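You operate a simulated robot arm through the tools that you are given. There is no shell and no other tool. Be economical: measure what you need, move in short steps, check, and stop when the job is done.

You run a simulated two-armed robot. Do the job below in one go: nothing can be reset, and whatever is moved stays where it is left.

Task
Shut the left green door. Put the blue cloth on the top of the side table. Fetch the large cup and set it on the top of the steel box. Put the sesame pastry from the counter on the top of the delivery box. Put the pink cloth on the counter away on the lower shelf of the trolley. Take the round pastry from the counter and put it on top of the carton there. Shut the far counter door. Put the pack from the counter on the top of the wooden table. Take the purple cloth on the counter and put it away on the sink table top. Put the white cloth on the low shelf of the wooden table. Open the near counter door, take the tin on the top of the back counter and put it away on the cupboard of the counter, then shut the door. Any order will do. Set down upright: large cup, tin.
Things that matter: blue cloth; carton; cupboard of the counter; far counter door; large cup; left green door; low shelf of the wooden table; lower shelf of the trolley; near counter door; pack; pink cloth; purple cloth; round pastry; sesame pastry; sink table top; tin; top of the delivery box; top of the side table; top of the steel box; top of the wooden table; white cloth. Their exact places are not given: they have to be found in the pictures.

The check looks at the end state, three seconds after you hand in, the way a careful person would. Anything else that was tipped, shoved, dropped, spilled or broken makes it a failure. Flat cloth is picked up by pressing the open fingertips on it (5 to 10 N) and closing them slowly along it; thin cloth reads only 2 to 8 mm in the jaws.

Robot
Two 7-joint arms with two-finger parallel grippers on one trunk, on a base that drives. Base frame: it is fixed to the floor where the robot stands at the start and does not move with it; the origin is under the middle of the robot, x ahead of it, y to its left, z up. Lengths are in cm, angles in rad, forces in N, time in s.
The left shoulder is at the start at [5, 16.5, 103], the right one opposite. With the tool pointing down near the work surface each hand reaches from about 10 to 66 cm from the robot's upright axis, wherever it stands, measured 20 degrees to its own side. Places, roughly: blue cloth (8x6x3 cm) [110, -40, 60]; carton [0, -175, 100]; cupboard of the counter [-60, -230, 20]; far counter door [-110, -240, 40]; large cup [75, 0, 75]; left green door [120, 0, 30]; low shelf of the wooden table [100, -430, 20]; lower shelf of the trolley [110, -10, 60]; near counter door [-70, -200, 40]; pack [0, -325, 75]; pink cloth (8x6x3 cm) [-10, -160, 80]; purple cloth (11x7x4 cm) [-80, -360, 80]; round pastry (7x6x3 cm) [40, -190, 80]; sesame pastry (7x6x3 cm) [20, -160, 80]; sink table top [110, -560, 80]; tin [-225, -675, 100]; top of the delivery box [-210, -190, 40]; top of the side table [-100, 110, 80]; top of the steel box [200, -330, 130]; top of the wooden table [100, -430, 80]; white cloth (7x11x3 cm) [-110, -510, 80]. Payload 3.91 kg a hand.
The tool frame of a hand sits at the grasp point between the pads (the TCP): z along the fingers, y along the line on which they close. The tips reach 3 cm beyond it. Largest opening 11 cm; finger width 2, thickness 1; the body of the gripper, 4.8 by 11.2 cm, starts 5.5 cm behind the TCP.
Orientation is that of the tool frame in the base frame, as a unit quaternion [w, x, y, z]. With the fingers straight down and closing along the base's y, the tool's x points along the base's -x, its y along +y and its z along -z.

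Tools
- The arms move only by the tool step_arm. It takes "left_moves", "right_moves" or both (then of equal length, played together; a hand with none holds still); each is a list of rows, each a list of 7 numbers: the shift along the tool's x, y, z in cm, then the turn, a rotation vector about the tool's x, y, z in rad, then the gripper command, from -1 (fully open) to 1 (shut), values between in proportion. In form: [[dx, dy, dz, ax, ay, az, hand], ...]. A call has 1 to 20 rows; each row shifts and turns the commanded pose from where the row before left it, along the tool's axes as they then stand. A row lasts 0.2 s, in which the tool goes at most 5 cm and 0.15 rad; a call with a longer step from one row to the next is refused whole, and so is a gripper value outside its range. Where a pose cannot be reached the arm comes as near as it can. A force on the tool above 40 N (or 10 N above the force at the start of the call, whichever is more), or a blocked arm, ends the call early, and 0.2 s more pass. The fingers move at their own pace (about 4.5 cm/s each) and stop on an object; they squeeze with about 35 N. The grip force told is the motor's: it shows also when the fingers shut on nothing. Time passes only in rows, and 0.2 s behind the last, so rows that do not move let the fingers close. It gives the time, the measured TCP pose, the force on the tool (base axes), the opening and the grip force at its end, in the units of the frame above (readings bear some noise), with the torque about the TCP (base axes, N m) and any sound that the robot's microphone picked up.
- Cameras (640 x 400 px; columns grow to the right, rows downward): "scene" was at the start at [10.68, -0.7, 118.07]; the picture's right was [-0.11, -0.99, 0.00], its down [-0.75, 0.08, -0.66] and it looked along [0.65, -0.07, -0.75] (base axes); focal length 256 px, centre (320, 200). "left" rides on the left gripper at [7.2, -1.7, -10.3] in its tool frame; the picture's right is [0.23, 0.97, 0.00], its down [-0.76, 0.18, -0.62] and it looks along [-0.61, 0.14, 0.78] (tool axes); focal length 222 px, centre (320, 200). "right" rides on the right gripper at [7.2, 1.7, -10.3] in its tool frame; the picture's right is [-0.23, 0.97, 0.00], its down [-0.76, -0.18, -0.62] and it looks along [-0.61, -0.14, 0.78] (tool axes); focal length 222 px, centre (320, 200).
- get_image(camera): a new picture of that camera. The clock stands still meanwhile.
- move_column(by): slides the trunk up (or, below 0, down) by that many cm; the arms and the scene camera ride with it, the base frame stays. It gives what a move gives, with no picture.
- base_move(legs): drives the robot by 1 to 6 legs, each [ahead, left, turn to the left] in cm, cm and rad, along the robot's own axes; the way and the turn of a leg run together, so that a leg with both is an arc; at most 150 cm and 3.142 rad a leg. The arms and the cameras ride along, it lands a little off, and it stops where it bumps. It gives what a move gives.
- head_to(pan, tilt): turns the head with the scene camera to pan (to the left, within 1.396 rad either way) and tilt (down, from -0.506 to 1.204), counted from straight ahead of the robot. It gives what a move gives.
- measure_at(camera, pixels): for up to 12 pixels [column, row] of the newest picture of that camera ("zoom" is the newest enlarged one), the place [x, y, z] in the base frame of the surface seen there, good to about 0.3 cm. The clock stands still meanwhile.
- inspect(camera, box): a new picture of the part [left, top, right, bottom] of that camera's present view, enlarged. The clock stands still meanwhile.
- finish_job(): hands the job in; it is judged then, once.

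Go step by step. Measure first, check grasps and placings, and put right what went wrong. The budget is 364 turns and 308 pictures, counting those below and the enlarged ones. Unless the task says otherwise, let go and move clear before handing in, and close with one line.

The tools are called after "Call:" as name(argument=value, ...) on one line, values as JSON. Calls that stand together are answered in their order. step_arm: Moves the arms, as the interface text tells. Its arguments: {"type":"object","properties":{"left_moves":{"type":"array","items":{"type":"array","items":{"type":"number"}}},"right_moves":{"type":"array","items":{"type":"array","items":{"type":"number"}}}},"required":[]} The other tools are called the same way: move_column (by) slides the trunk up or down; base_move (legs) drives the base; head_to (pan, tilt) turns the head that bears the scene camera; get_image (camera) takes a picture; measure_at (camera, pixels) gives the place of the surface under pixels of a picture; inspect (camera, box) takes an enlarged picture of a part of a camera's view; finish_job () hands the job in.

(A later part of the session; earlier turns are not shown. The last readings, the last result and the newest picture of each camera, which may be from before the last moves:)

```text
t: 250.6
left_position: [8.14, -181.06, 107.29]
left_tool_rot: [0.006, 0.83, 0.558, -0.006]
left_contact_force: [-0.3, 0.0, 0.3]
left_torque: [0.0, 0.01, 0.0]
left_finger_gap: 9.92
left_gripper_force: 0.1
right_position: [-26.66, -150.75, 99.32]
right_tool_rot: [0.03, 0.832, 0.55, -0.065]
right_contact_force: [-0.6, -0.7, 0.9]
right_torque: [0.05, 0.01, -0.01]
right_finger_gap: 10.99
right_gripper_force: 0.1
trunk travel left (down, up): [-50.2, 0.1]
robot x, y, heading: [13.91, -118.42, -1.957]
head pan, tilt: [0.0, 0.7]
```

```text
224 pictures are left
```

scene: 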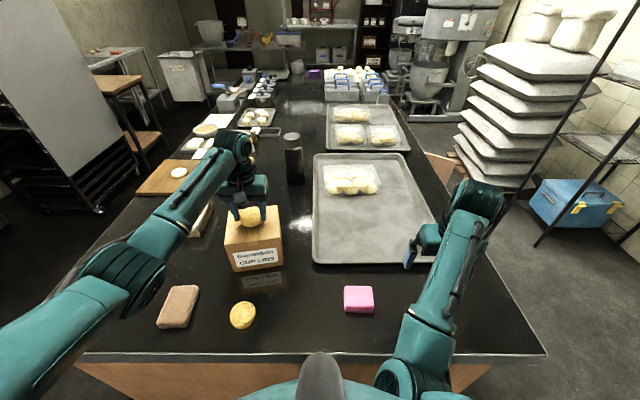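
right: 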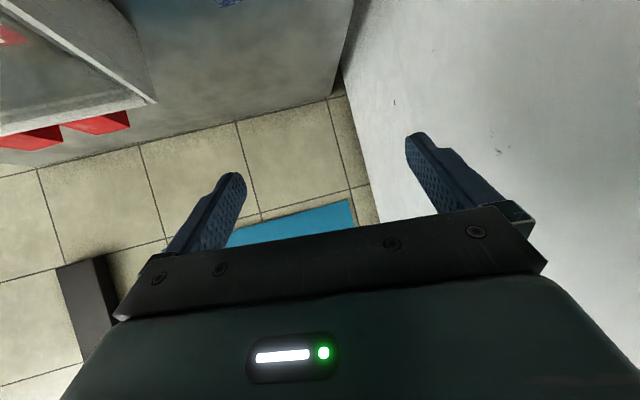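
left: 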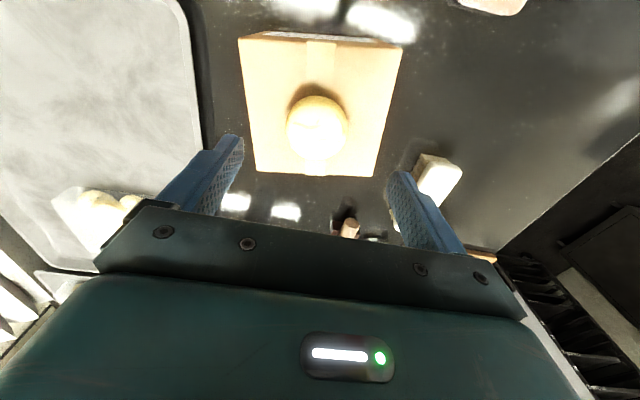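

Pastry sits on the carton. Next, left hand goes over the sesame pastry and the right hand over the pink cloth.

Call:
step_arm(left_moves=[[4.1, 0, 0, 0, 0, 0, -1], [4.1, 0, 0, 0, 0, 0, -1], [4.1, 0, 0, 0, 0, 0, -1], [4.1, 0, 0, 0, 0, 0, -1], [4.1, 0, 0, 0, 0, 0, -1], [0, 0, 4, 0, 0, 0, -1], [0, 0, 4, 0, 0, 0, -1], [0, 0, 4, 0, 0, 0, -1]], right_moves=[[0, 0, 0, -0.023, 0.141, -0.016, -1], [0.5, 3.5, 0, 0, 0, 0, -1], [0.5, 3.5, 0, 0, 0, 0, -1], [0.5, 3.5, 0, 0, 0, 0, -1], [0.5, 3.5, 0, 0, 0, 0, -1], [0.7, 3.2, 0, 0, 0, 0, -1], [0, 0, 3, 0, 0, 0, -1], [0, 0, 0, 0, 0, 0, -1]])

Call:
get_image(camera="left")

Call:
get_image(camera="right")

```text
t: 252.6
left_position: [15.8, -162.21, 94.93]
left_tool_rot: [0.006, 0.829, 0.56, -0.006]
left_contact_force: [-0.4, 0.3, 0.2]
left_torque: [0.0, 0.02, 0.02]
left_finger_gap: 10.99
left_gripper_force: 0.1
right_position: [-14.56, -160.41, 96.59]
right_tool_rot: [0.025, 0.832, 0.552, -0.055]
right_contact_force: [-0.1, 0.6, 0.3]
right_torque: [-0.01, 0.0, 0.02]
right_finger_gap: 11.02
right_gripper_force: 0.1
right hand out of reach, approached as far as the arm can: row 1, 2, 3, 4, 5, 6
trunk travel left (down, up): [-50.2, 0.1]
robot x, y, heading: [13.94, -118.57, -1.962]
head pan, tilt: [0.0, 0.7]
stopped in row 8 (right hand): the arm was blocked; the commanded pose is now the measured one
```

```text
223 pictures are left
```

left: 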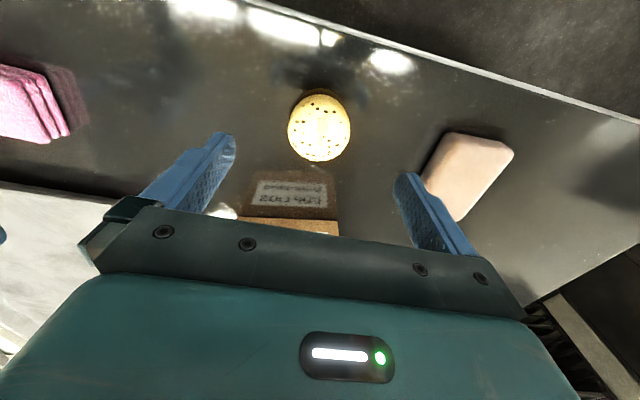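

```text
222 pictures are left
```

right: 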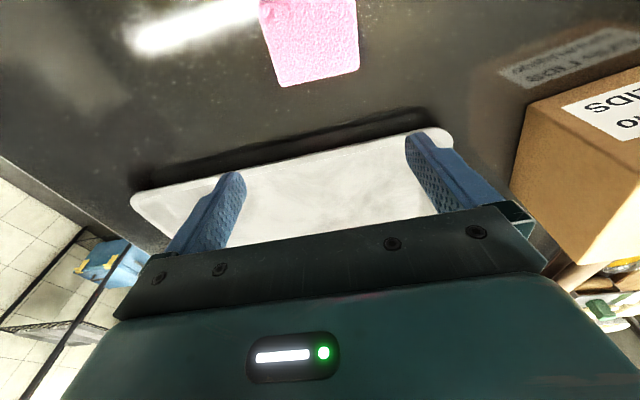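

Left hand is centred over the sesame pastry, but the brown block at (440,175) is near the finger; I'll measure that gap.

Call:
measure_at(camera="left", pixels=[[448, 135], [425, 175], [435, 155], [320, 128], [290, 125], [349, 128], [320, 97]])

```text
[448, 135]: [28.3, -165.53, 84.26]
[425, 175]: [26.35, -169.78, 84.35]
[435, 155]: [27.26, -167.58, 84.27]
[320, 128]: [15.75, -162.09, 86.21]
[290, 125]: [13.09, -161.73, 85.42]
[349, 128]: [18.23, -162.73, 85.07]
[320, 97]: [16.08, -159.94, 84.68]
```

Block is 12.7 cm to the side; fingers only reach 6.5. Descend, grip, lift.

Call:
step_arm(left_moves=[[0, 0, 3.5, 0, 0, 0, -1], [0, 0, 2.5, 0, 0, 0, -1], [0, 0, 1.6, 0, 0, 0, -1], [0, 0, 0.5, 0, 0, 0, -1], [0, 0, 0, 0, 0, 0, 0], [0, 0, 0, 0, 0, 0, 1], [0, 0, 0, 0, 0, 0, 1], [0, 0, 0, 0, 0, 0, 1], [0, 0, -2, 0, 0, 0, 1], [0, 0, -4, 0, 0, 0, 1], [0, 0, -4, 0, 0, 0, 1], [0, 0, -4, 0, 0, 0, 1]])

Call:
get_image(camera="left")

Call:
head_to(pan=-0.6, tilt=0.9)

Call:
get_image(camera="scene")

```text
t: 255.2
left_position: [15.79, -162.02, 100.76]
left_tool_rot: [0.006, 0.829, 0.559, -0.005]
left_contact_force: [-0.1, 0.1, -0.5]
left_torque: [0.0, 0.01, 0.01]
left_finger_gap: 5.83
left_gripper_force: 34.5
right_position: [-14.4, -160.45, 96.54]
right_tool_rot: [0.026, 0.831, 0.553, -0.056]
right_contact_force: [-0.4, 0.0, 0.3]
right_torque: [0.03, 0.02, 0.02]
right_finger_gap: 10.97
right_gripper_force: 0.1
trunk travel left (down, up): [-50.2, 0.1]
robot x, y, heading: [13.54, -118.99, -1.958]
head pan, tilt: [0.0, 0.7]
```

```text
221 pictures are left
```

left: 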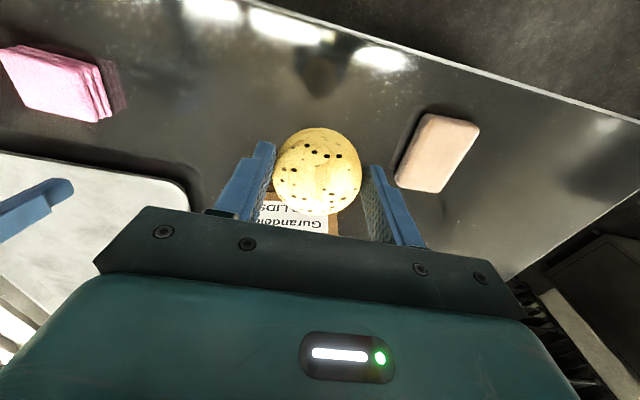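

```text
t: 256.2
left_position: [15.86, -162.15, 100.8]
left_tool_rot: [0.006, 0.828, 0.56, -0.007]
left_contact_force: [0.8, 0.2, -0.4]
left_torque: [0.03, 0.0, -0.02]
left_finger_gap: 5.85
left_gripper_force: 35.2
right_position: [-14.48, -160.43, 96.52]
right_tool_rot: [0.024, 0.831, 0.553, -0.055]
right_contact_force: [0.3, -0.3, 0.1]
right_torque: [0.01, 0.02, -0.03]
right_finger_gap: 11.01
right_gripper_force: 0.0
trunk travel left (down, up): [-50.2, 0.1]
robot x, y, heading: [14.0, -118.45, -1.962]
head pan, tilt: [-0.6, 0.901]
```

```text
220 pictures are left
```

scene: 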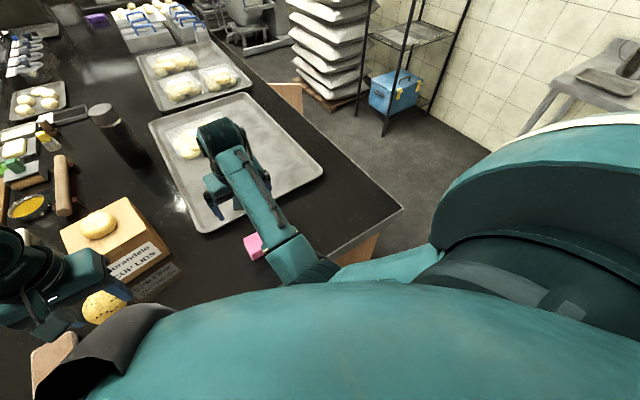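

Sesame pastry held. The right arm is in an awkward low-elbow posture; I'll try to unwind it by raising and moving it outward to the right.

Call:
step_arm(right_moves=[[0, -2, -4, 0, 0, 0, -1], [0, -3, -3, 0, 0, 0, -1], [0, -3, -3, 0, 0, 0, -1], [0, -4, 0, 0, 0, 0, -1], [-1, -4, 0, 0, 0, 0, -1], [-2, -4, 0, 0, 0, 0, -1], [-2, -3, 0, 0, 0.06, 0, -1], [-2, 0, 0, 0, 0.06, 0, -1]])

Call:
get_image(camera="scene")

```text
t: 258.0
left_position: [15.86, -162.17, 100.81]
left_tool_rot: [0.005, 0.829, 0.56, -0.006]
left_contact_force: [-0.2, -0.4, -0.9]
left_torque: [0.0, 0.0, 0.02]
left_finger_gap: 5.85
left_gripper_force: 34.4
right_position: [-39.21, -159.63, 103.3]
right_tool_rot: [-0.007, 0.833, 0.553, -0.003]
right_contact_force: [0.6, -0.3, 0.0]
right_torque: [0.0, -0.01, 0.01]
right_finger_gap: 11.01
right_gripper_force: 0.1
right hand out of reach, approached as far as the arm can: row 1, 2, 3
trunk travel left (down, up): [-50.2, 0.1]
robot x, y, heading: [14.15, -118.83, -1.96]
head pan, tilt: [-0.6, 0.901]
```

```text
219 pictures are left
```

scene: 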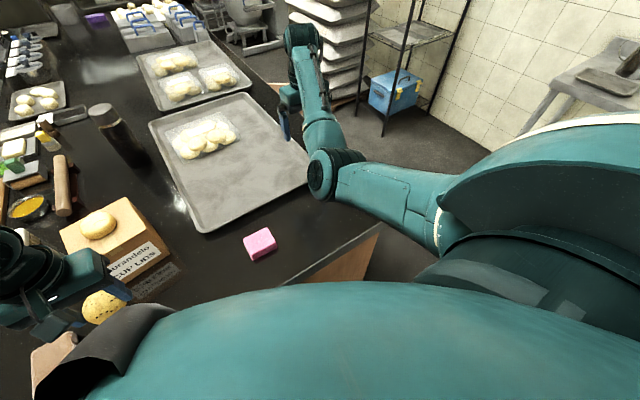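

The right hand is upright again. I'll shift the base left 12 so the pink cloth lies straight in front of the right hand, and measure it.

Call:
measure_at(camera="scene", pixels=[[260, 243], [245, 243], [268, 230], [275, 245], [252, 258], [258, 237]])

Call:
base_move(legs=[[0, 12, 0]])

Call:
step_arm(right_moves=[[3, 2, 0, 0, 0, 0, -1], [3, 2, 0, 0, 0, 0, -1], [3, 2, 0, 0, 0, 0, -1], [3, 2, 0, 0, 0, 0, -1], [3, 2, 0, 0, 0, 0, -1]])

Call:
get_image(camera="right")

```text
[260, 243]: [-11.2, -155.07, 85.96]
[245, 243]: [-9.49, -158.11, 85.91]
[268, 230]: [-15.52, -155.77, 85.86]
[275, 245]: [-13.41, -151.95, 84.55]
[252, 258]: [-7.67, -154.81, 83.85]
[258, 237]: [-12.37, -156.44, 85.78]
```

```text
t: 259.7
left_position: [26.97, -166.68, 100.88]
left_tool_rot: [0.006, 0.828, 0.56, -0.006]
left_contact_force: [-0.3, -0.1, -0.8]
left_torque: [-0.03, 0.0, 0.0]
left_finger_gap: 5.87
left_gripper_force: 34.8
right_position: [-28.14, -164.14, 103.39]
right_tool_rot: [-0.008, 0.833, 0.554, -0.004]
right_contact_force: [0.4, 0.2, 0.3]
right_torque: [-0.01, 0.0, 0.02]
right_finger_gap: 11.01
right_gripper_force: 0.0
trunk travel left (down, up): [-50.2, 0.1]
robot x, y, heading: [24.65, -123.19, -1.959]
head pan, tilt: [-0.6, 0.901]
```

```text
t: 260.9
left_position: [26.83, -166.47, 100.77]
left_tool_rot: [0.005, 0.828, 0.561, -0.007]
left_contact_force: [0.2, -1.0, -0.1]
left_torque: [-0.02, 0.02, 0.0]
left_finger_gap: 5.86
left_gripper_force: 34.8
right_position: [-17.29, -156.93, 98.89]
right_tool_rot: [-0.009, 0.834, 0.552, -0.005]
right_contact_force: [-0.4, 0.1, -1.0]
right_torque: [0.02, -0.01, 0.01]
right_finger_gap: 11.02
right_gripper_force: 0.1
right hand out of reach, approached as far as the arm can: row 3, 4, 5
trunk travel left (down, up): [-50.2, 0.1]
robot x, y, heading: [24.99, -122.9, -1.955]
head pan, tilt: [-0.6, 0.901]
```

```text
218 pictures are left
```

right: 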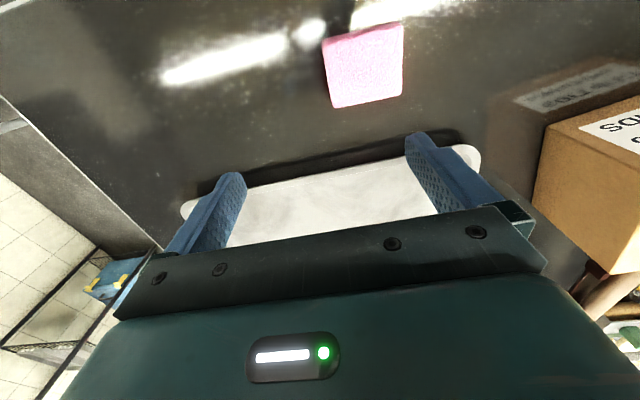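

Pink cloth is only 4 cm nearer and 4.6 cm left of the hand; I'll shift the base to align.

Call:
base_move(legs=[[-3.5, 4.6, 0]])

Call:
step_arm(right_moves=[[0, 0, 3, 0, 0, 0, -1], [0, 0, 3, 0, 0, 0, -1]])

Call:
get_image(camera="right")

```text
t: 262.0
left_position: [32.41, -165.11, 100.76]
left_tool_rot: [0.005, 0.828, 0.56, -0.006]
left_contact_force: [-0.2, -0.3, -1.5]
left_torque: [-0.02, 0.02, -0.01]
left_finger_gap: 5.85
left_gripper_force: 35.4
right_position: [-11.78, -155.42, 98.83]
right_tool_rot: [-0.009, 0.834, 0.552, -0.005]
right_contact_force: [0.8, -0.3, -0.5]
right_torque: [-0.01, -0.04, -0.01]
right_finger_gap: 11.0
right_gripper_force: 0.0
trunk travel left (down, up): [-50.2, 0.1]
robot x, y, heading: [30.83, -121.97, -1.962]
head pan, tilt: [-0.6, 0.901]
```

```text
t: 262.6
left_position: [32.38, -165.05, 100.83]
left_tool_rot: [0.006, 0.828, 0.56, -0.005]
left_contact_force: [0.4, -0.5, 0.4]
left_torque: [-0.02, -0.02, 0.01]
left_finger_gap: 5.86
left_gripper_force: 34.6
right_position: [-11.84, -155.53, 92.89]
right_tool_rot: [-0.009, 0.833, 0.554, -0.006]
right_contact_force: [0.7, -0.3, 0.2]
right_torque: [0.02, -0.01, -0.04]
right_finger_gap: 11.0
right_gripper_force: 0.1
trunk travel left (down, up): [-50.2, 0.1]
robot x, y, heading: [30.41, -121.4, -1.965]
head pan, tilt: [-0.6, 0.901]
```

```text
217 pictures are left
```

right: 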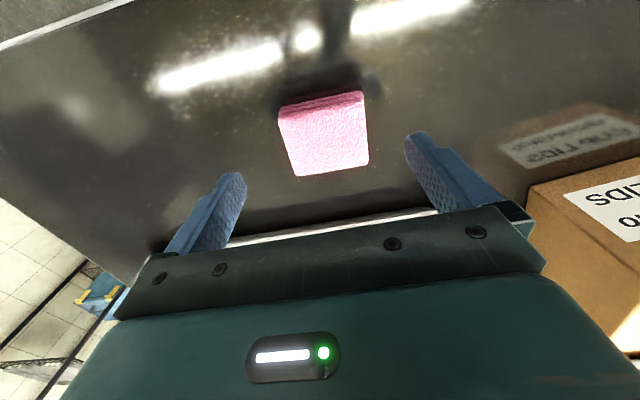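

Centred over the cloth. Descend, grip and lift.

Call:
step_arm(right_moves=[[0, 0, 3, 0, 0, 0, -1], [0, 0, 2, 0, 0, 0, -1], [0, 0, 1.1, 0, 0, 0, -1], [0, 0, 0, 0, 0, 0, 0], [0, 0, 0, 0, 0, 0, 1], [0, 0, 0, 0, 0, 0, 1], [0, 0, 0, 0, 0, 0, 1], [0, 0, -2, 0, 0, 0, 1], [0, 0, -3, 0, 0, 0, 1], [0, 0, -4, 0, 0, 0, 1]])

Call:
get_image(camera="right")

```text
t: 264.8
left_position: [32.33, -165.03, 100.77]
left_tool_rot: [0.005, 0.829, 0.56, -0.006]
left_contact_force: [-0.8, -0.6, -1.4]
left_torque: [0.01, -0.02, 0.02]
left_finger_gap: 5.84
left_gripper_force: 35.2
right_position: [-11.88, -155.45, 95.75]
right_tool_rot: [-0.01, 0.833, 0.553, -0.004]
right_contact_force: [-0.6, 0.1, -1.3]
right_torque: [0.01, 0.02, 0.0]
right_finger_gap: 7.1
right_gripper_force: 34.4
trunk travel left (down, up): [-50.2, 0.1]
robot x, y, heading: [30.52, -121.61, -1.956]
head pan, tilt: [-0.6, 0.901]
```

```text
216 pictures are left
```

right: 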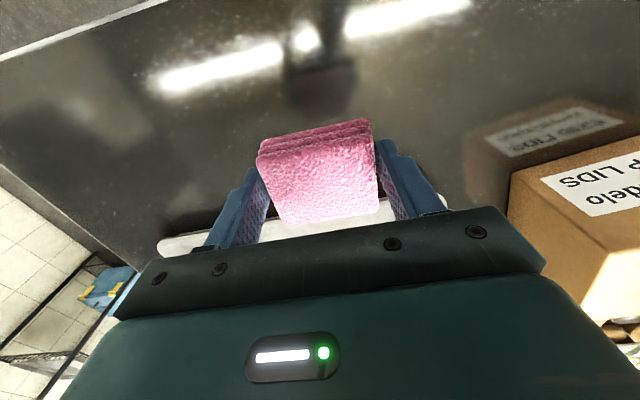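

Both items are held. I'll back off, turn to the trolley and line up with its free lower-shelf spot (around s≈82).

Call:
base_move(legs=[[-28, 0, 0], [0, 0, 2.95], [30, 22, 0]])

Call:
head_to(pan=-0.15, tilt=0.8)

Call:
get_image(camera="scene")

```text
t: 275.9
left_position: [43.72, -15.43, 100.71]
left_tool_rot: [0.007, -0.488, 0.873, 0.005]
left_contact_force: [0.0, 0.6, -0.9]
left_torque: [-0.04, -0.01, -0.03]
left_finger_gap: 5.85
left_gripper_force: 35.2
right_position: [85.77, -32.35, 95.64]
right_tool_rot: [0.004, -0.481, 0.876, -0.01]
right_contact_force: [-0.2, 0.8, -0.7]
right_torque: [0.05, 0.02, -0.02]
right_finger_gap: 7.08
right_gripper_force: 34.4
trunk travel left (down, up): [-50.2, 0.1]
robot x, y, heading: [38.5, -58.47, 1.016]
head pan, tilt: [-0.6, 0.901]
```

```text
t: 276.8
left_position: [43.78, -15.38, 100.76]
left_tool_rot: [0.007, -0.488, 0.873, 0.004]
left_contact_force: [-0.5, 0.4, -1.2]
left_torque: [0.01, -0.03, 0.0]
left_finger_gap: 5.85
left_gripper_force: 35.3
right_position: [85.8, -32.36, 95.63]
right_tool_rot: [0.004, -0.481, 0.877, -0.01]
right_contact_force: [-1.2, -0.1, -0.3]
right_torque: [-0.03, 0.0, -0.03]
right_finger_gap: 7.08
right_gripper_force: 35.1
trunk travel left (down, up): [-50.2, 0.1]
robot x, y, heading: [38.23, -58.62, 1.013]
head pan, tilt: [-0.15, 0.799]
```

```text
215 pictures are left
```

scene: 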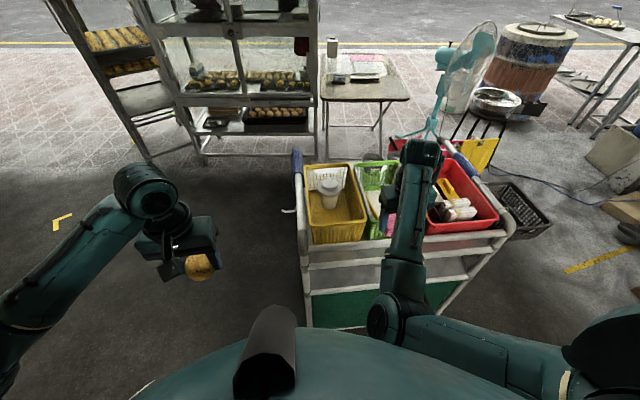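

I'll back off a bit, then pitch the right hand forward and lower the trunk.

Call:
base_move(legs=[[-17, 6, -0.02]])

Call:
step_arm(right_moves=[[0, 0, 0, 0, -0.14, 0, 1], [0, 0, 0, 0, -0.14, 0, 1], [0, 0, 0, 0, -0.14, 0, 1], [0, 0, 0, 0, -0.14, 0, 1], [0, 0, 0, 0, -0.14, 0, 1], [0, 0, 0, 0, -0.14, 0, 1], [0, 0, 0, 0, -0.1, 0, 1]])

Call:
get_image(camera="scene")

```text
t: 278.3
left_position: [30.42, -26.69, 100.74]
left_tool_rot: [0.006, -0.479, 0.878, 0.004]
left_contact_force: [-0.5, -0.6, -0.6]
left_torque: [0.01, -0.04, 0.0]
left_finger_gap: 5.85
left_gripper_force: 34.8
right_position: [72.12, -44.53, 95.78]
right_tool_rot: [0.004, -0.472, 0.882, -0.009]
right_contact_force: [-0.4, -1.1, -0.3]
right_torque: [0.06, 0.03, -0.01]
right_finger_gap: 7.09
right_gripper_force: 34.9
trunk travel left (down, up): [-50.2, 0.1]
robot x, y, heading: [24.15, -69.53, 0.992]
head pan, tilt: [-0.15, 0.799]
```

```text
t: 279.2
left_position: [30.52, -26.59, 100.72]
left_tool_rot: [0.005, -0.479, 0.878, 0.005]
left_contact_force: [0.1, 0.6, -0.3]
left_torque: [-0.02, 0.01, 0.02]
left_finger_gap: 5.84
left_gripper_force: 34.7
right_position: [75.94, -40.33, 104.39]
right_tool_rot: [0.292, -0.447, 0.835, 0.131]
right_contact_force: [0.0, -0.7, -0.8]
right_torque: [-0.01, 0.03, -0.03]
right_finger_gap: 7.1
right_gripper_force: 34.7
trunk travel left (down, up): [-50.2, 0.1]
robot x, y, heading: [24.52, -69.47, 0.989]
head pan, tilt: [-0.15, 0.799]
stopped in row 4 (right hand): the arm was blocked; the commanded pose is now the measured one
```

```text
214 pictures are left
```

scene: 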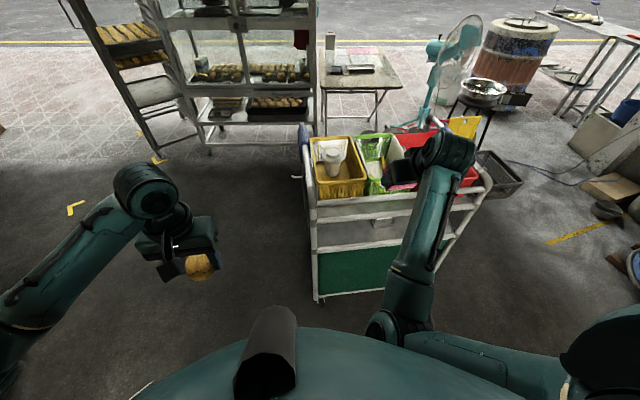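

The pitch was blocked at 0.64 rad in this posture. I'll first lower the hand and reach out, then pitch further.

Call:
step_arm(right_moves=[[1.76, 0, 3.68, 0, 0, 0, 1], [1.76, 0, 3.68, 0, 0, 0, 1], [1.76, 0, 3.68, 0, 0, 0, 1], [1.76, 0, 3.68, 0, 0, 0, 1], [1.76, 0, 3.68, 0, 0, 0, 1], [0, 0, 0, 0, -0.1, 0, 1], [0, 0, 0, 0, -0.1, 0, 1], [0, 0, 0, 0, -0.1, 0, 1]])

Call:
get_image(camera="right")

```text
t: 281.0
left_position: [30.59, -26.52, 100.75]
left_tool_rot: [0.006, -0.479, 0.878, 0.006]
left_contact_force: [0.1, 0.4, 0.1]
left_torque: [0.02, -0.01, 0.01]
left_finger_gap: 5.86
left_gripper_force: 34.7
right_position: [78.86, -37.55, 84.29]
right_tool_rot: [0.413, -0.422, 0.783, 0.197]
right_contact_force: [-1.0, -0.9, 0.3]
right_torque: [-0.01, 0.02, -0.01]
right_finger_gap: 7.07
right_gripper_force: 35.4
trunk travel left (down, up): [-50.2, 0.1]
robot x, y, heading: [24.09, -69.75, 0.989]
head pan, tilt: [-0.15, 0.799]
```

```text
213 pictures are left
```

right: 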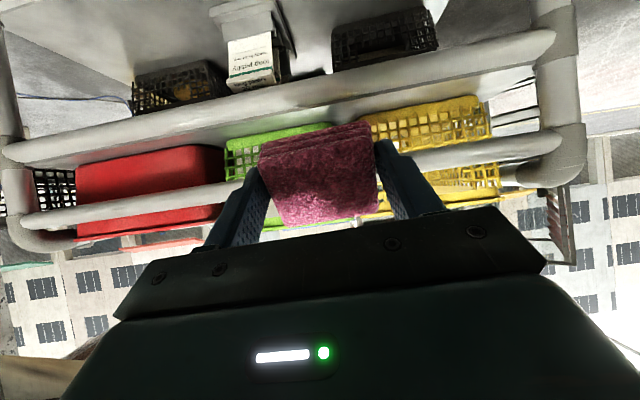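

Pitch 0.95 reached. Measure the lower shelf's occupied spots from this view.

Call:
measure_at(camera="right", pixels=[[335, 60], [430, 25], [270, 80], [212, 15], [275, 10], [230, 75], [300, 95], [400, 65], [300, 45], [140, 85], [350, 115], [440, 60]])

Call:
inspect(camera="right", box=[100, 0, 500, 240])

```text
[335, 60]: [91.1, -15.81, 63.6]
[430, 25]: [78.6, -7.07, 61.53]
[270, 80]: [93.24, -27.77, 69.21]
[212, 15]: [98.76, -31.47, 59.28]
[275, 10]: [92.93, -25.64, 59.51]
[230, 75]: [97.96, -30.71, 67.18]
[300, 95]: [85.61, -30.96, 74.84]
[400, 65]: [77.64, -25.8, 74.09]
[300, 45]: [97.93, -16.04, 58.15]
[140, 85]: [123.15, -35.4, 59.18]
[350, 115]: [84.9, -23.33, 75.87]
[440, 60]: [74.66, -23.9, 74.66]
```

```text
1.60 times, centred on (300, 120) of right
```

zoom: 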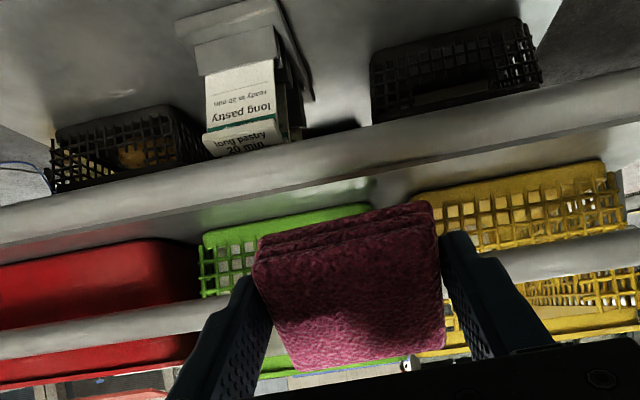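

Free strip is n 24–36 in front of the near black basket, s 70–88. Lower the trunk 19 cm and shift along s to 79.

Call:
move_column(by=-19)

Call:
base_move(legs=[[0, 6, 0]])

Call:
get_image(camera="right")

```text
t: 283.1
left_position: [30.51, -26.52, 81.77]
left_tool_rot: [0.006, -0.478, 0.878, 0.006]
left_contact_force: [-0.3, -0.2, -0.6]
left_torque: [-0.03, 0.03, 0.02]
left_finger_gap: 5.83
left_gripper_force: 34.9
right_position: [78.93, -37.47, 65.35]
right_tool_rot: [0.412, -0.424, 0.782, 0.197]
right_contact_force: [0.8, -0.1, -0.9]
right_torque: [0.02, 0.02, 0.03]
right_finger_gap: 7.1
right_gripper_force: 34.8
trunk travel left (down, up): [-31.2, 19.1]
robot x, y, heading: [24.61, -69.89, 0.992]
head pan, tilt: [-0.15, 0.799]
```

```text
t: 284.3
left_position: [25.47, -23.18, 81.69]
left_tool_rot: [0.006, -0.478, 0.878, 0.004]
left_contact_force: [-0.2, -0.3, -1.0]
left_torque: [0.02, 0.01, -0.01]
left_finger_gap: 5.83
left_gripper_force: 35.0
right_position: [73.8, -34.17, 65.22]
right_tool_rot: [0.412, -0.423, 0.783, 0.197]
right_contact_force: [0.2, 0.0, -0.4]
right_torque: [-0.01, 0.0, 0.0]
right_finger_gap: 7.07
right_gripper_force: 35.1
trunk travel left (down, up): [-31.2, 19.1]
robot x, y, heading: [19.43, -66.73, 0.989]
head pan, tilt: [-0.15, 0.799]
```

```text
211 pictures are left
```

right: 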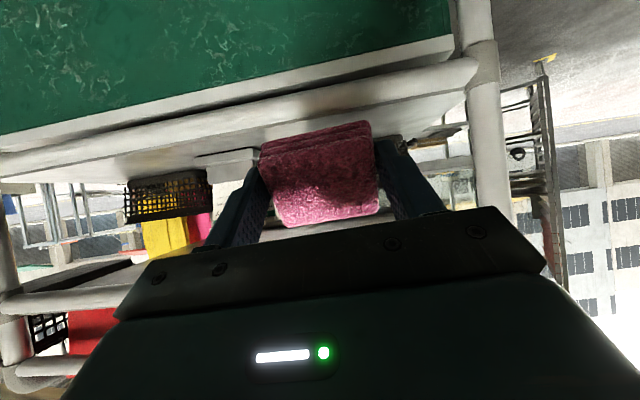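

Call:
measure_at(camera="right", pixels=[[200, 130], [240, 112], [420, 85], [430, 97], [430, 110], [180, 300], [120, 295]])

```text
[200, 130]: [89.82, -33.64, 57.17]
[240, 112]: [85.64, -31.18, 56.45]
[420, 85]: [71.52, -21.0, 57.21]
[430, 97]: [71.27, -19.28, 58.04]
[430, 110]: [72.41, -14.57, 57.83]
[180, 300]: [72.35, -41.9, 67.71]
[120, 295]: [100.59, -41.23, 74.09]
```

Shelf edge is flush at z 58, so the cloth clears it. Moving in 13.4 cm, then down.

Call:
step_arm(right_moves=[[-1.95, 0, 2.72, 0, 0, 0, 1], [-1.95, 0, 2.72, 0, 0, 0, 1], [-1.95, 0, 2.72, 0, 0, 0, 1], [-1.95, 0, 2.72, 0, 0, 0, 1], [0.6, 0, 0.45, 0, 0, 0, 1], [0.5, 0, 0.35, 0, 0, 0, 1]])

Call:
get_image(camera="right")

```text
t: 285.7
left_position: [25.61, -23.22, 81.91]
left_tool_rot: [0.006, -0.479, 0.878, 0.005]
left_contact_force: [-0.5, -0.1, -0.2]
left_torque: [0.02, -0.01, 0.01]
left_finger_gap: 5.83
left_gripper_force: 35.3
right_position: [81.53, -23.28, 63.94]
right_tool_rot: [0.413, -0.422, 0.782, 0.197]
right_contact_force: [-0.3, 0.4, 0.2]
right_torque: [-0.04, -0.02, -0.01]
right_finger_gap: 7.09
right_gripper_force: 34.7
trunk travel left (down, up): [-31.2, 19.1]
robot x, y, heading: [19.31, -66.14, 0.988]
head pan, tilt: [-0.15, 0.799]
```

```text
210 pictures are left
```

right: 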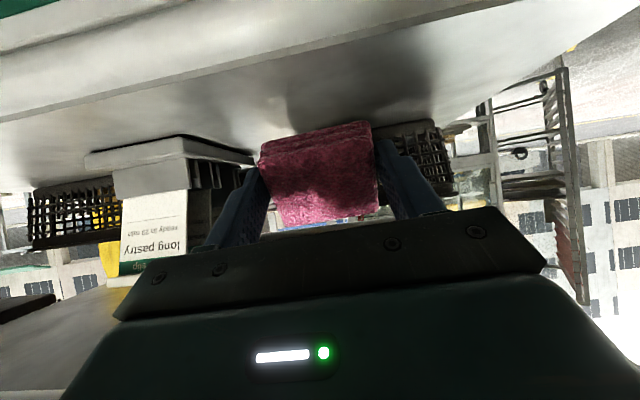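

Just above the shelf; lower slightly until contact and open.

Call:
step_arm(right_moves=[[0.4, 0, 0.3, 0, 0, 0, 1], [0.25, 0, 0.18, 0, 0, 0, 1], [0, 0, 0, 0, 0, 0, 0], [0, 0, 0, 0, 0, 0, -1], [0, 0, 0, 0, 0, 0, -1], [0, 0, 0, 0, 0, 0, -1], [0, 0, 0, 0, 0, 0, -1]])

Call:
get_image(camera="right")

```text
t: 287.3
left_position: [25.67, -23.25, 81.78]
left_tool_rot: [0.007, -0.479, 0.878, 0.004]
left_contact_force: [0.0, 0.8, 0.1]
left_torque: [-0.01, 0.01, -0.01]
left_finger_gap: 5.85
left_gripper_force: 35.7
right_position: [81.49, -23.2, 63.09]
right_tool_rot: [0.413, -0.423, 0.782, 0.197]
right_contact_force: [0.0, 0.8, -0.2]
right_torque: [0.01, -0.01, 0.02]
right_finger_gap: 11.0
right_gripper_force: 0.1
trunk travel left (down, up): [-31.2, 19.1]
robot x, y, heading: [19.03, -66.02, 0.991]
head pan, tilt: [-0.15, 0.799]
```

```text
209 pictures are left
```

right: 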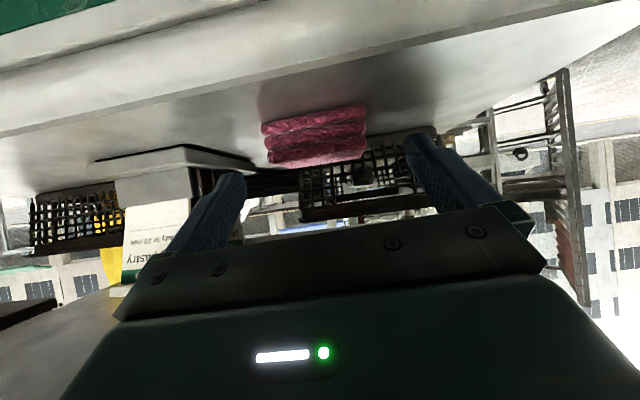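

Pink cloth lies flat on the shelf. Back the base straight out, raise the trunk, and head for the delivery box.

Call:
base_move(legs=[[-32, 0, 0]])

Call:
move_column(by=19)

Call:
inspect(camera="scene", box=[280, 80, 500, 240])

```text
t: 289.4
left_position: [7.77, -50.26, 81.78]
left_tool_rot: [0.007, -0.478, 0.878, 0.005]
left_contact_force: [0.1, 0.0, -0.6]
left_torque: [0.01, 0.0, -0.02]
left_finger_gap: 5.83
left_gripper_force: 35.1
right_position: [63.97, -50.13, 63.11]
right_tool_rot: [0.413, -0.423, 0.782, 0.197]
right_contact_force: [-0.4, 0.3, 0.6]
right_torque: [-0.02, 0.02, 0.01]
right_finger_gap: 11.0
right_gripper_force: 0.0
trunk travel left (down, up): [-31.2, 19.1]
robot x, y, heading: [1.38, -93.31, 0.995]
head pan, tilt: [-0.15, 0.799]
```

```text
t: 291.5
left_position: [7.82, -50.2, 100.69]
left_tool_rot: [0.006, -0.479, 0.878, 0.005]
left_contact_force: [0.5, -0.4, -1.1]
left_torque: [-0.01, -0.04, -0.02]
left_finger_gap: 5.83
left_gripper_force: 34.6
right_position: [63.96, -50.07, 82.08]
right_tool_rot: [0.413, -0.423, 0.782, 0.197]
right_contact_force: [0.0, -0.4, 0.1]
right_torque: [-0.03, 0.0, -0.03]
right_finger_gap: 11.0
right_gripper_force: 0.0
trunk travel left (down, up): [-50.2, 0.1]
robot x, y, heading: [1.71, -93.26, 0.992]
head pan, tilt: [-0.15, 0.799]
```

```text
2.50 times, centred on (390, 160) of scene
```

zoom: 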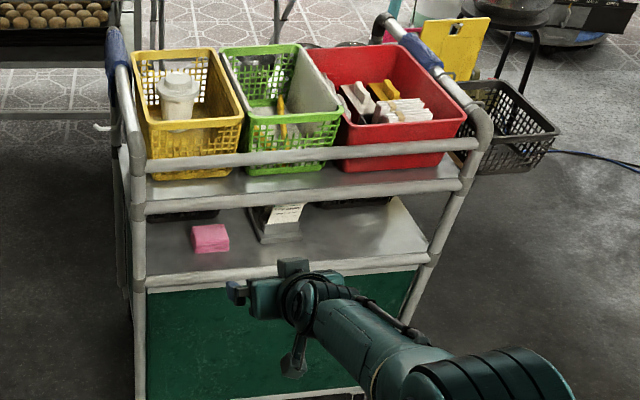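

Pink cloth sits on the shelf. I'll unpitch and retract the right hand, then turn west toward the delivery box.

Call:
step_arm(right_moves=[[0, 0, -2, 0, 0.14, 0, -1], [0, 0, -2, 0, 0.14, 0, -1], [0, 0, -2, 0, 0.14, 0, -1], [0, 0, 0, 0, 0.14, 0, -1], [0, 0, 0, 0, 0.14, 0, -1], [0, 0, 0, 0, 0.14, 0, -1], [0, 0, 0, 0, 0.11, 0, -1], [3, 0, 0, 0, 0, 0, -1], [3, 0, 0, 0, 0, 0, -1], [3, 0, 0, 0, 0, 0, -1], [3, 0, 0, 0, 0, 0, -1]])

Call:
base_move(legs=[[0, 0, 2.55]])

Call:
head_to(pan=0, tilt=0.6)

Call:
get_image(camera="scene")

```text
t: 293.9
left_position: [7.85, -50.26, 100.74]
left_tool_rot: [0.007, -0.479, 0.878, 0.006]
left_contact_force: [0.3, 0.3, 0.4]
left_torque: [-0.01, 0.0, -0.03]
left_finger_gap: 5.84
left_gripper_force: 35.3
right_position: [52.51, -66.46, 86.78]
right_tool_rot: [0.041, -0.466, 0.884, -0.003]
right_contact_force: [-0.1, 0.9, 0.4]
right_torque: [0.03, 0.05, -0.02]
right_finger_gap: 11.01
right_gripper_force: 0.2
right hand out of reach, approached as far as the arm can: row 6, 7
trunk travel left (down, up): [-50.2, 0.1]
robot x, y, heading: [1.62, -93.06, 0.993]
head pan, tilt: [-0.15, 0.799]
```

```text
t: 300.4
left_position: [-26.84, -126.12, 100.75]
left_tool_rot: [0.003, 0.977, 0.213, -0.007]
left_contact_force: [-0.6, -0.5, 0.1]
left_torque: [0.01, -0.02, -0.01]
left_finger_gap: 5.88
left_gripper_force: 35.1
right_position: [-55.88, -88.59, 86.69]
right_tool_rot: [-0.013, 0.979, 0.201, -0.038]
right_contact_force: [0.8, -1.3, 0.4]
right_torque: [-0.01, 0.03, 0.01]
right_finger_gap: 10.99
right_gripper_force: 0.0
trunk travel left (down, up): [-50.2, 0.1]
robot x, y, heading: [1.47, -93.18, -2.718]
head pan, tilt: [-0.15, 0.799]
```

```text
t: 301.1
left_position: [-26.99, -126.15, 100.92]
left_tool_rot: [0.003, 0.977, 0.214, -0.007]
left_contact_force: [0.8, 0.4, -0.3]
left_torque: [0.0, 0.0, -0.01]
left_finger_gap: 5.83
left_gripper_force: 34.9
right_position: [-55.96, -88.58, 86.72]
right_tool_rot: [-0.013, 0.979, 0.2, -0.038]
right_contact_force: [-0.5, 0.0, 0.6]
right_torque: [0.02, -0.02, 0.0]
right_finger_gap: 10.99
right_gripper_force: 0.1
trunk travel left (down, up): [-50.2, 0.1]
robot x, y, heading: [1.54, -93.2, -2.717]
head pan, tilt: [0.0, 0.6]
```

```text
207 pictures are left
```

scene: 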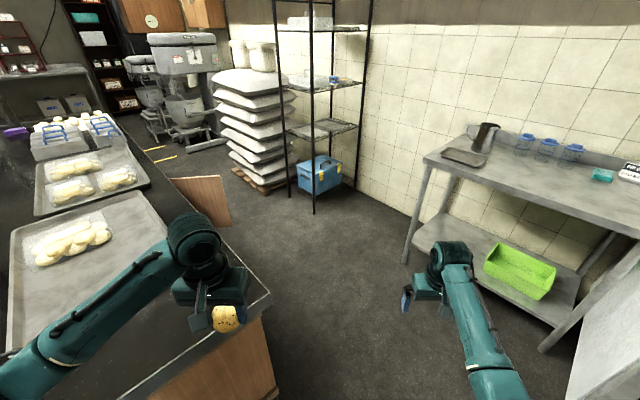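

The blue box with yellow straps at (320,175) stands by the wire rack. Zoom and measure.

Call:
inspect(camera="scene", box=[250, 90, 400, 220])

Call:
measure_at(camera="scene", pixels=[[315, 163], [300, 165], [330, 160], [318, 190], [322, 125], [314, 212], [289, 195], [357, 188], [412, 262], [230, 225], [270, 190], [342, 162]])

```text
3.08 times, centred on (325, 155) of scene
```

zoom: 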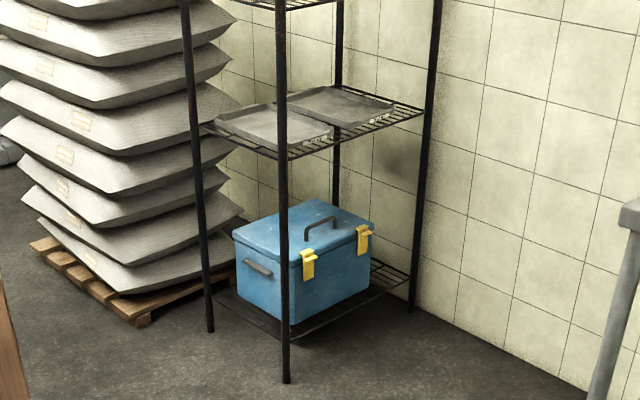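

```text
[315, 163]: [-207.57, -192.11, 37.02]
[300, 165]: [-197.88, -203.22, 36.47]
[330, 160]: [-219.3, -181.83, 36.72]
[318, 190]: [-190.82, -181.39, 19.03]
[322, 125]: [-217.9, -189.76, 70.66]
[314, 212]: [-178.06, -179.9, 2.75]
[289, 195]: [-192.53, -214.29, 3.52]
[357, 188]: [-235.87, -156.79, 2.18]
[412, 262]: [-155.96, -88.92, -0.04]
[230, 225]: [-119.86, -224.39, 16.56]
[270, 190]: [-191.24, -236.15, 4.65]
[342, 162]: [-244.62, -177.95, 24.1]
```

The delivery box stands inside the wire rack (top z 37, next shelf z 70). I'll approach from the east between the posts, facing -x. First raise/retract the right hand, then drive.

Call:
step_arm(right_moves=[[1, 0, -3, 0, 0.08, 0, -1], [1, 0, -3, 0, 0, 0, -1], [1, 0, -3, 0, 0, 0, -1], [1, 0, -3, 0, 0, 0, -1], [1, 0, -3, 0, 0, 0, -1], [1, 0, -3, 0, 0, 0, -1], [1, 0, -3, 0, 0, 0, -1]])

Call:
base_move(legs=[[100, 0, 0], [0, 0, -0.424], [50, 30, 0]])

Call:
get_image(camera="scene")

```text
t: 302.7
left_position: [-26.9, -126.19, 100.9]
left_tool_rot: [0.003, 0.977, 0.213, -0.008]
left_contact_force: [0.1, 0.3, -0.8]
left_torque: [-0.02, 0.0, -0.01]
left_finger_gap: 5.83
left_gripper_force: 35.2
right_position: [-48.94, -86.46, 107.79]
right_tool_rot: [-0.022, 0.98, 0.2, 0.001]
right_contact_force: [-0.6, 0.2, -0.5]
right_torque: [0.02, 0.06, 0.03]
right_finger_gap: 11.02
right_gripper_force: 0.2
trunk travel left (down, up): [-50.2, 0.1]
robot x, y, heading: [1.72, -93.25, -2.717]
head pan, tilt: [0.0, 0.6]
```

```text
t: 305.5
left_position: [-63.48, -136.08, 100.64]
left_tool_rot: [0.004, 0.977, 0.212, -0.004]
left_contact_force: [0.2, 0.2, -1.0]
left_torque: [0.0, -0.02, 0.0]
left_finger_gap: 5.82
left_gripper_force: 34.6
right_position: [-85.47, -96.37, 107.48]
right_tool_rot: [-0.021, 0.98, 0.199, 0.002]
right_contact_force: [0.2, 0.1, 0.0]
right_torque: [-0.04, -0.05, 0.0]
right_finger_gap: 10.99
right_gripper_force: 0.1
trunk travel left (down, up): [-50.2, 0.1]
robot x, y, heading: [-34.66, -103.13, -2.719]
head pan, tilt: [0.0, 0.6]
stopped in leg 1: the robot was blocked; the commanded pose is now the measured one
```

```text
205 pictures are left
```

scene: 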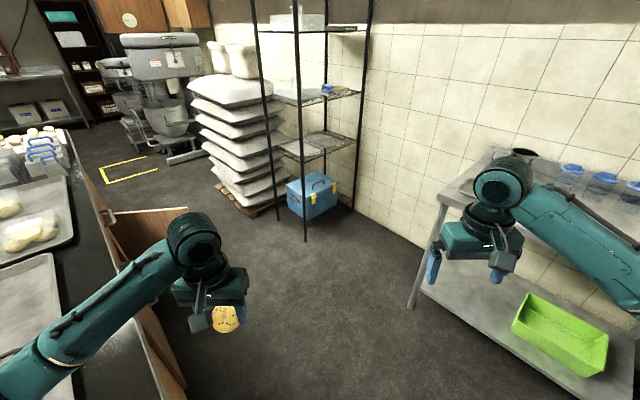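

The base touched the counter corner and stopped. I'll sidestep right and go round it.

Call:
base_move(legs=[[-3, -20, 0], [68, 0, 0], [0, 0, -0.424], [0, 55, 0], [40, 0, 0]])

Call:
get_image(camera="scene")

```text
t: 319.2
left_position: [-175.65, -184.64, 100.72]
left_tool_rot: [0.004, 1.0, -0.01, 0.002]
left_contact_force: [2.7, -1.5, 0.2]
left_torque: [0.2, 0.29, -0.09]
left_finger_gap: 5.83
left_gripper_force: 35.0
right_position: [-180.01, -139.4, 107.76]
right_tool_rot: [-0.021, 1.0, -0.01, 0.005]
right_contact_force: [0.2, 0.0, 0.0]
right_torque: [-0.02, 0.0, 0.01]
right_finger_gap: 11.02
right_gripper_force: 0.0
trunk travel left (down, up): [-50.2, 0.1]
robot x, y, heading: [-136.85, -166.1, -3.143]
head pan, tilt: [0.0, 0.6]
stopped in leg 5: the force on the tool passed its limit at 118 N (the readings are from after the stop); the commanded pose is now the measured one
```

```text
204 pictures are left
```

scene: 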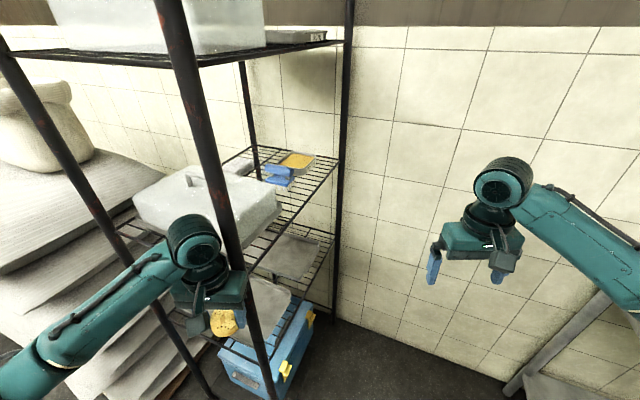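

The left hand bumped the rack post at (215,150). I'll back off 22 cm and check that rack and contents stand as before.

Call:
base_move(legs=[[-22, 0, 0]])

Call:
get_image(camera="scene")

```text
t: 320.9
left_position: [-153.53, -184.56, 100.8]
left_tool_rot: [0.005, 1.0, -0.009, 0.002]
left_contact_force: [0.5, 0.6, -0.2]
left_torque: [0.01, 0.0, 0.05]
left_finger_gap: 5.82
left_gripper_force: 35.3
right_position: [-158.15, -139.4, 107.61]
right_tool_rot: [-0.021, 1.0, -0.009, 0.005]
right_contact_force: [0.8, 0.4, 0.3]
right_torque: [0.02, 0.0, 0.01]
right_finger_gap: 10.99
right_gripper_force: 0.0
trunk travel left (down, up): [-50.2, 0.1]
robot x, y, heading: [-114.88, -166.26, -3.141]
head pan, tilt: [0.0, 0.6]
```

```text
203 pictures are left
```

scene: 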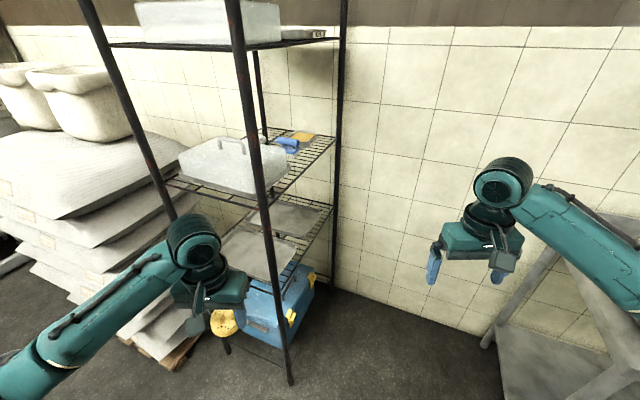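

Call:
measure_at(camera="scene", pixels=[[290, 383], [257, 150], [115, 70], [225, 345], [275, 290], [335, 285], [290, 292], [245, 60]])

Call:
head_to(pan=0.3, tilt=1.0)

Call:
inspect(camera="scene", box=[200, 40, 500, 240])

```text
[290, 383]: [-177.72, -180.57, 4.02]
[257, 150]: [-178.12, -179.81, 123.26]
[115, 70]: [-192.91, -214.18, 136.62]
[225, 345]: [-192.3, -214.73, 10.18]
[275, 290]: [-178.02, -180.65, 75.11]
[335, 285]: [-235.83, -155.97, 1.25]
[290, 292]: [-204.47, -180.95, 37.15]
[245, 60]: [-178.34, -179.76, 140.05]
```

```text
t: 321.8
left_position: [-153.55, -184.59, 100.76]
left_tool_rot: [0.005, 1.0, -0.009, 0.001]
left_contact_force: [0.3, -0.3, -0.6]
left_torque: [-0.02, 0.01, 0.0]
left_finger_gap: 5.84
left_gripper_force: 35.3
right_position: [-158.29, -139.52, 107.7]
right_tool_rot: [-0.022, 1.0, -0.009, 0.005]
right_contact_force: [0.4, -1.0, 0.5]
right_torque: [0.0, -0.01, 0.02]
right_finger_gap: 10.99
right_gripper_force: 0.0
trunk travel left (down, up): [-50.2, 0.1]
robot x, y, heading: [-115.04, -166.36, -3.132]
head pan, tilt: [0.3, 1.0]
```

```text
2.00 times, centred on (350, 140) of scene
```

zoom: 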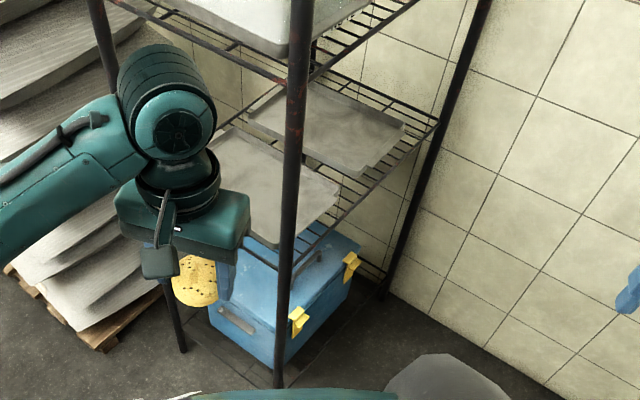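

The rack hasn't moved. Measure the box-top area from this view.

Call:
measure_at(camera="zoom", pixels=[[228, 268], [250, 262], [270, 285], [285, 295], [310, 280], [345, 245], [320, 262], [240, 290], [262, 250], [215, 310], [335, 215]])

```text
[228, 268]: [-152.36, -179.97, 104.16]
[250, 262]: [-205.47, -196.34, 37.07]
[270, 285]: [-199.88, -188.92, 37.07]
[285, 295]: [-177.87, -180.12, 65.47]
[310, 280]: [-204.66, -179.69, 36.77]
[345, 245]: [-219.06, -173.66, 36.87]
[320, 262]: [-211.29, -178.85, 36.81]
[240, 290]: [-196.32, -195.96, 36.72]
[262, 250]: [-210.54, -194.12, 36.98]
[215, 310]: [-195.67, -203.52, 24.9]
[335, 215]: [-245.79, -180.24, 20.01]
```

Target TCP about (-197,-194), z 42, pitch 0.7. Pitch the left hand, lower the trunk, and sidestep left 9.5.

Call:
step_arm(left_moves=[[0, 0, 0, 0, -0.14, 0, 1], [0, 0, 0, 0, -0.14, 0, 1], [0, 0, 0, 0, -0.14, 0, 1], [0, 0, 0, 0, -0.14, 0, 1], [0, 0, 0, 0, -0.14, 0, 1]])

Call:
move_column(by=-46)

Call:
base_move(legs=[[0, 9.5, 0]])

Call:
get_image(camera="left")

```text
t: 322.9
left_position: [-153.56, -184.71, 100.77]
left_tool_rot: [0.001, 0.94, -0.009, -0.342]
left_contact_force: [-0.6, -0.7, 0.0]
left_torque: [-0.02, 0.02, 0.0]
left_finger_gap: 5.84
left_gripper_force: 34.8
right_position: [-158.3, -139.46, 107.79]
right_tool_rot: [-0.021, 1.0, -0.01, 0.005]
right_contact_force: [-0.3, 0.6, 0.2]
right_torque: [-0.03, -0.01, 0.01]
right_finger_gap: 11.0
right_gripper_force: 0.0
trunk travel left (down, up): [-50.2, 0.1]
robot x, y, heading: [-114.84, -166.45, -3.137]
head pan, tilt: [0.3, 1.0]
```

```text
refused: -46 is not a number from -40 to 40
```

```text
t: 324.4
left_position: [-153.57, -194.05, 100.82]
left_tool_rot: [0.001, 0.94, -0.01, -0.341]
left_contact_force: [0.1, 0.4, -0.2]
left_torque: [-0.01, -0.03, -0.01]
left_finger_gap: 5.82
left_gripper_force: 35.2
right_position: [-158.34, -148.75, 107.71]
right_tool_rot: [-0.021, 1.0, -0.009, 0.006]
right_contact_force: [0.3, -1.1, -0.3]
right_torque: [0.0, -0.01, 0.0]
right_finger_gap: 11.0
right_gripper_force: 0.1
trunk travel left (down, up): [-50.2, 0.1]
robot x, y, heading: [-114.59, -175.51, -3.135]
head pan, tilt: [0.3, 1.0]
```

```text
201 pictures are left
```

left: 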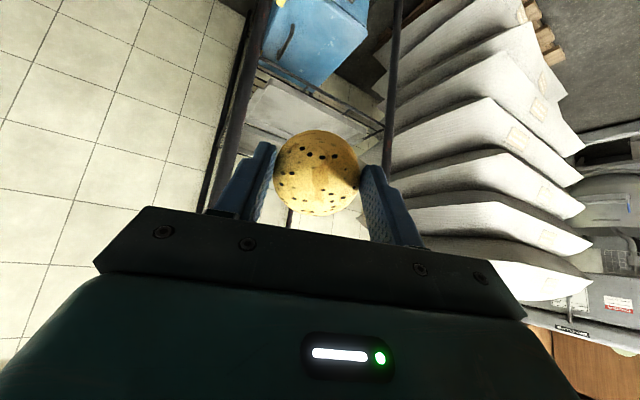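

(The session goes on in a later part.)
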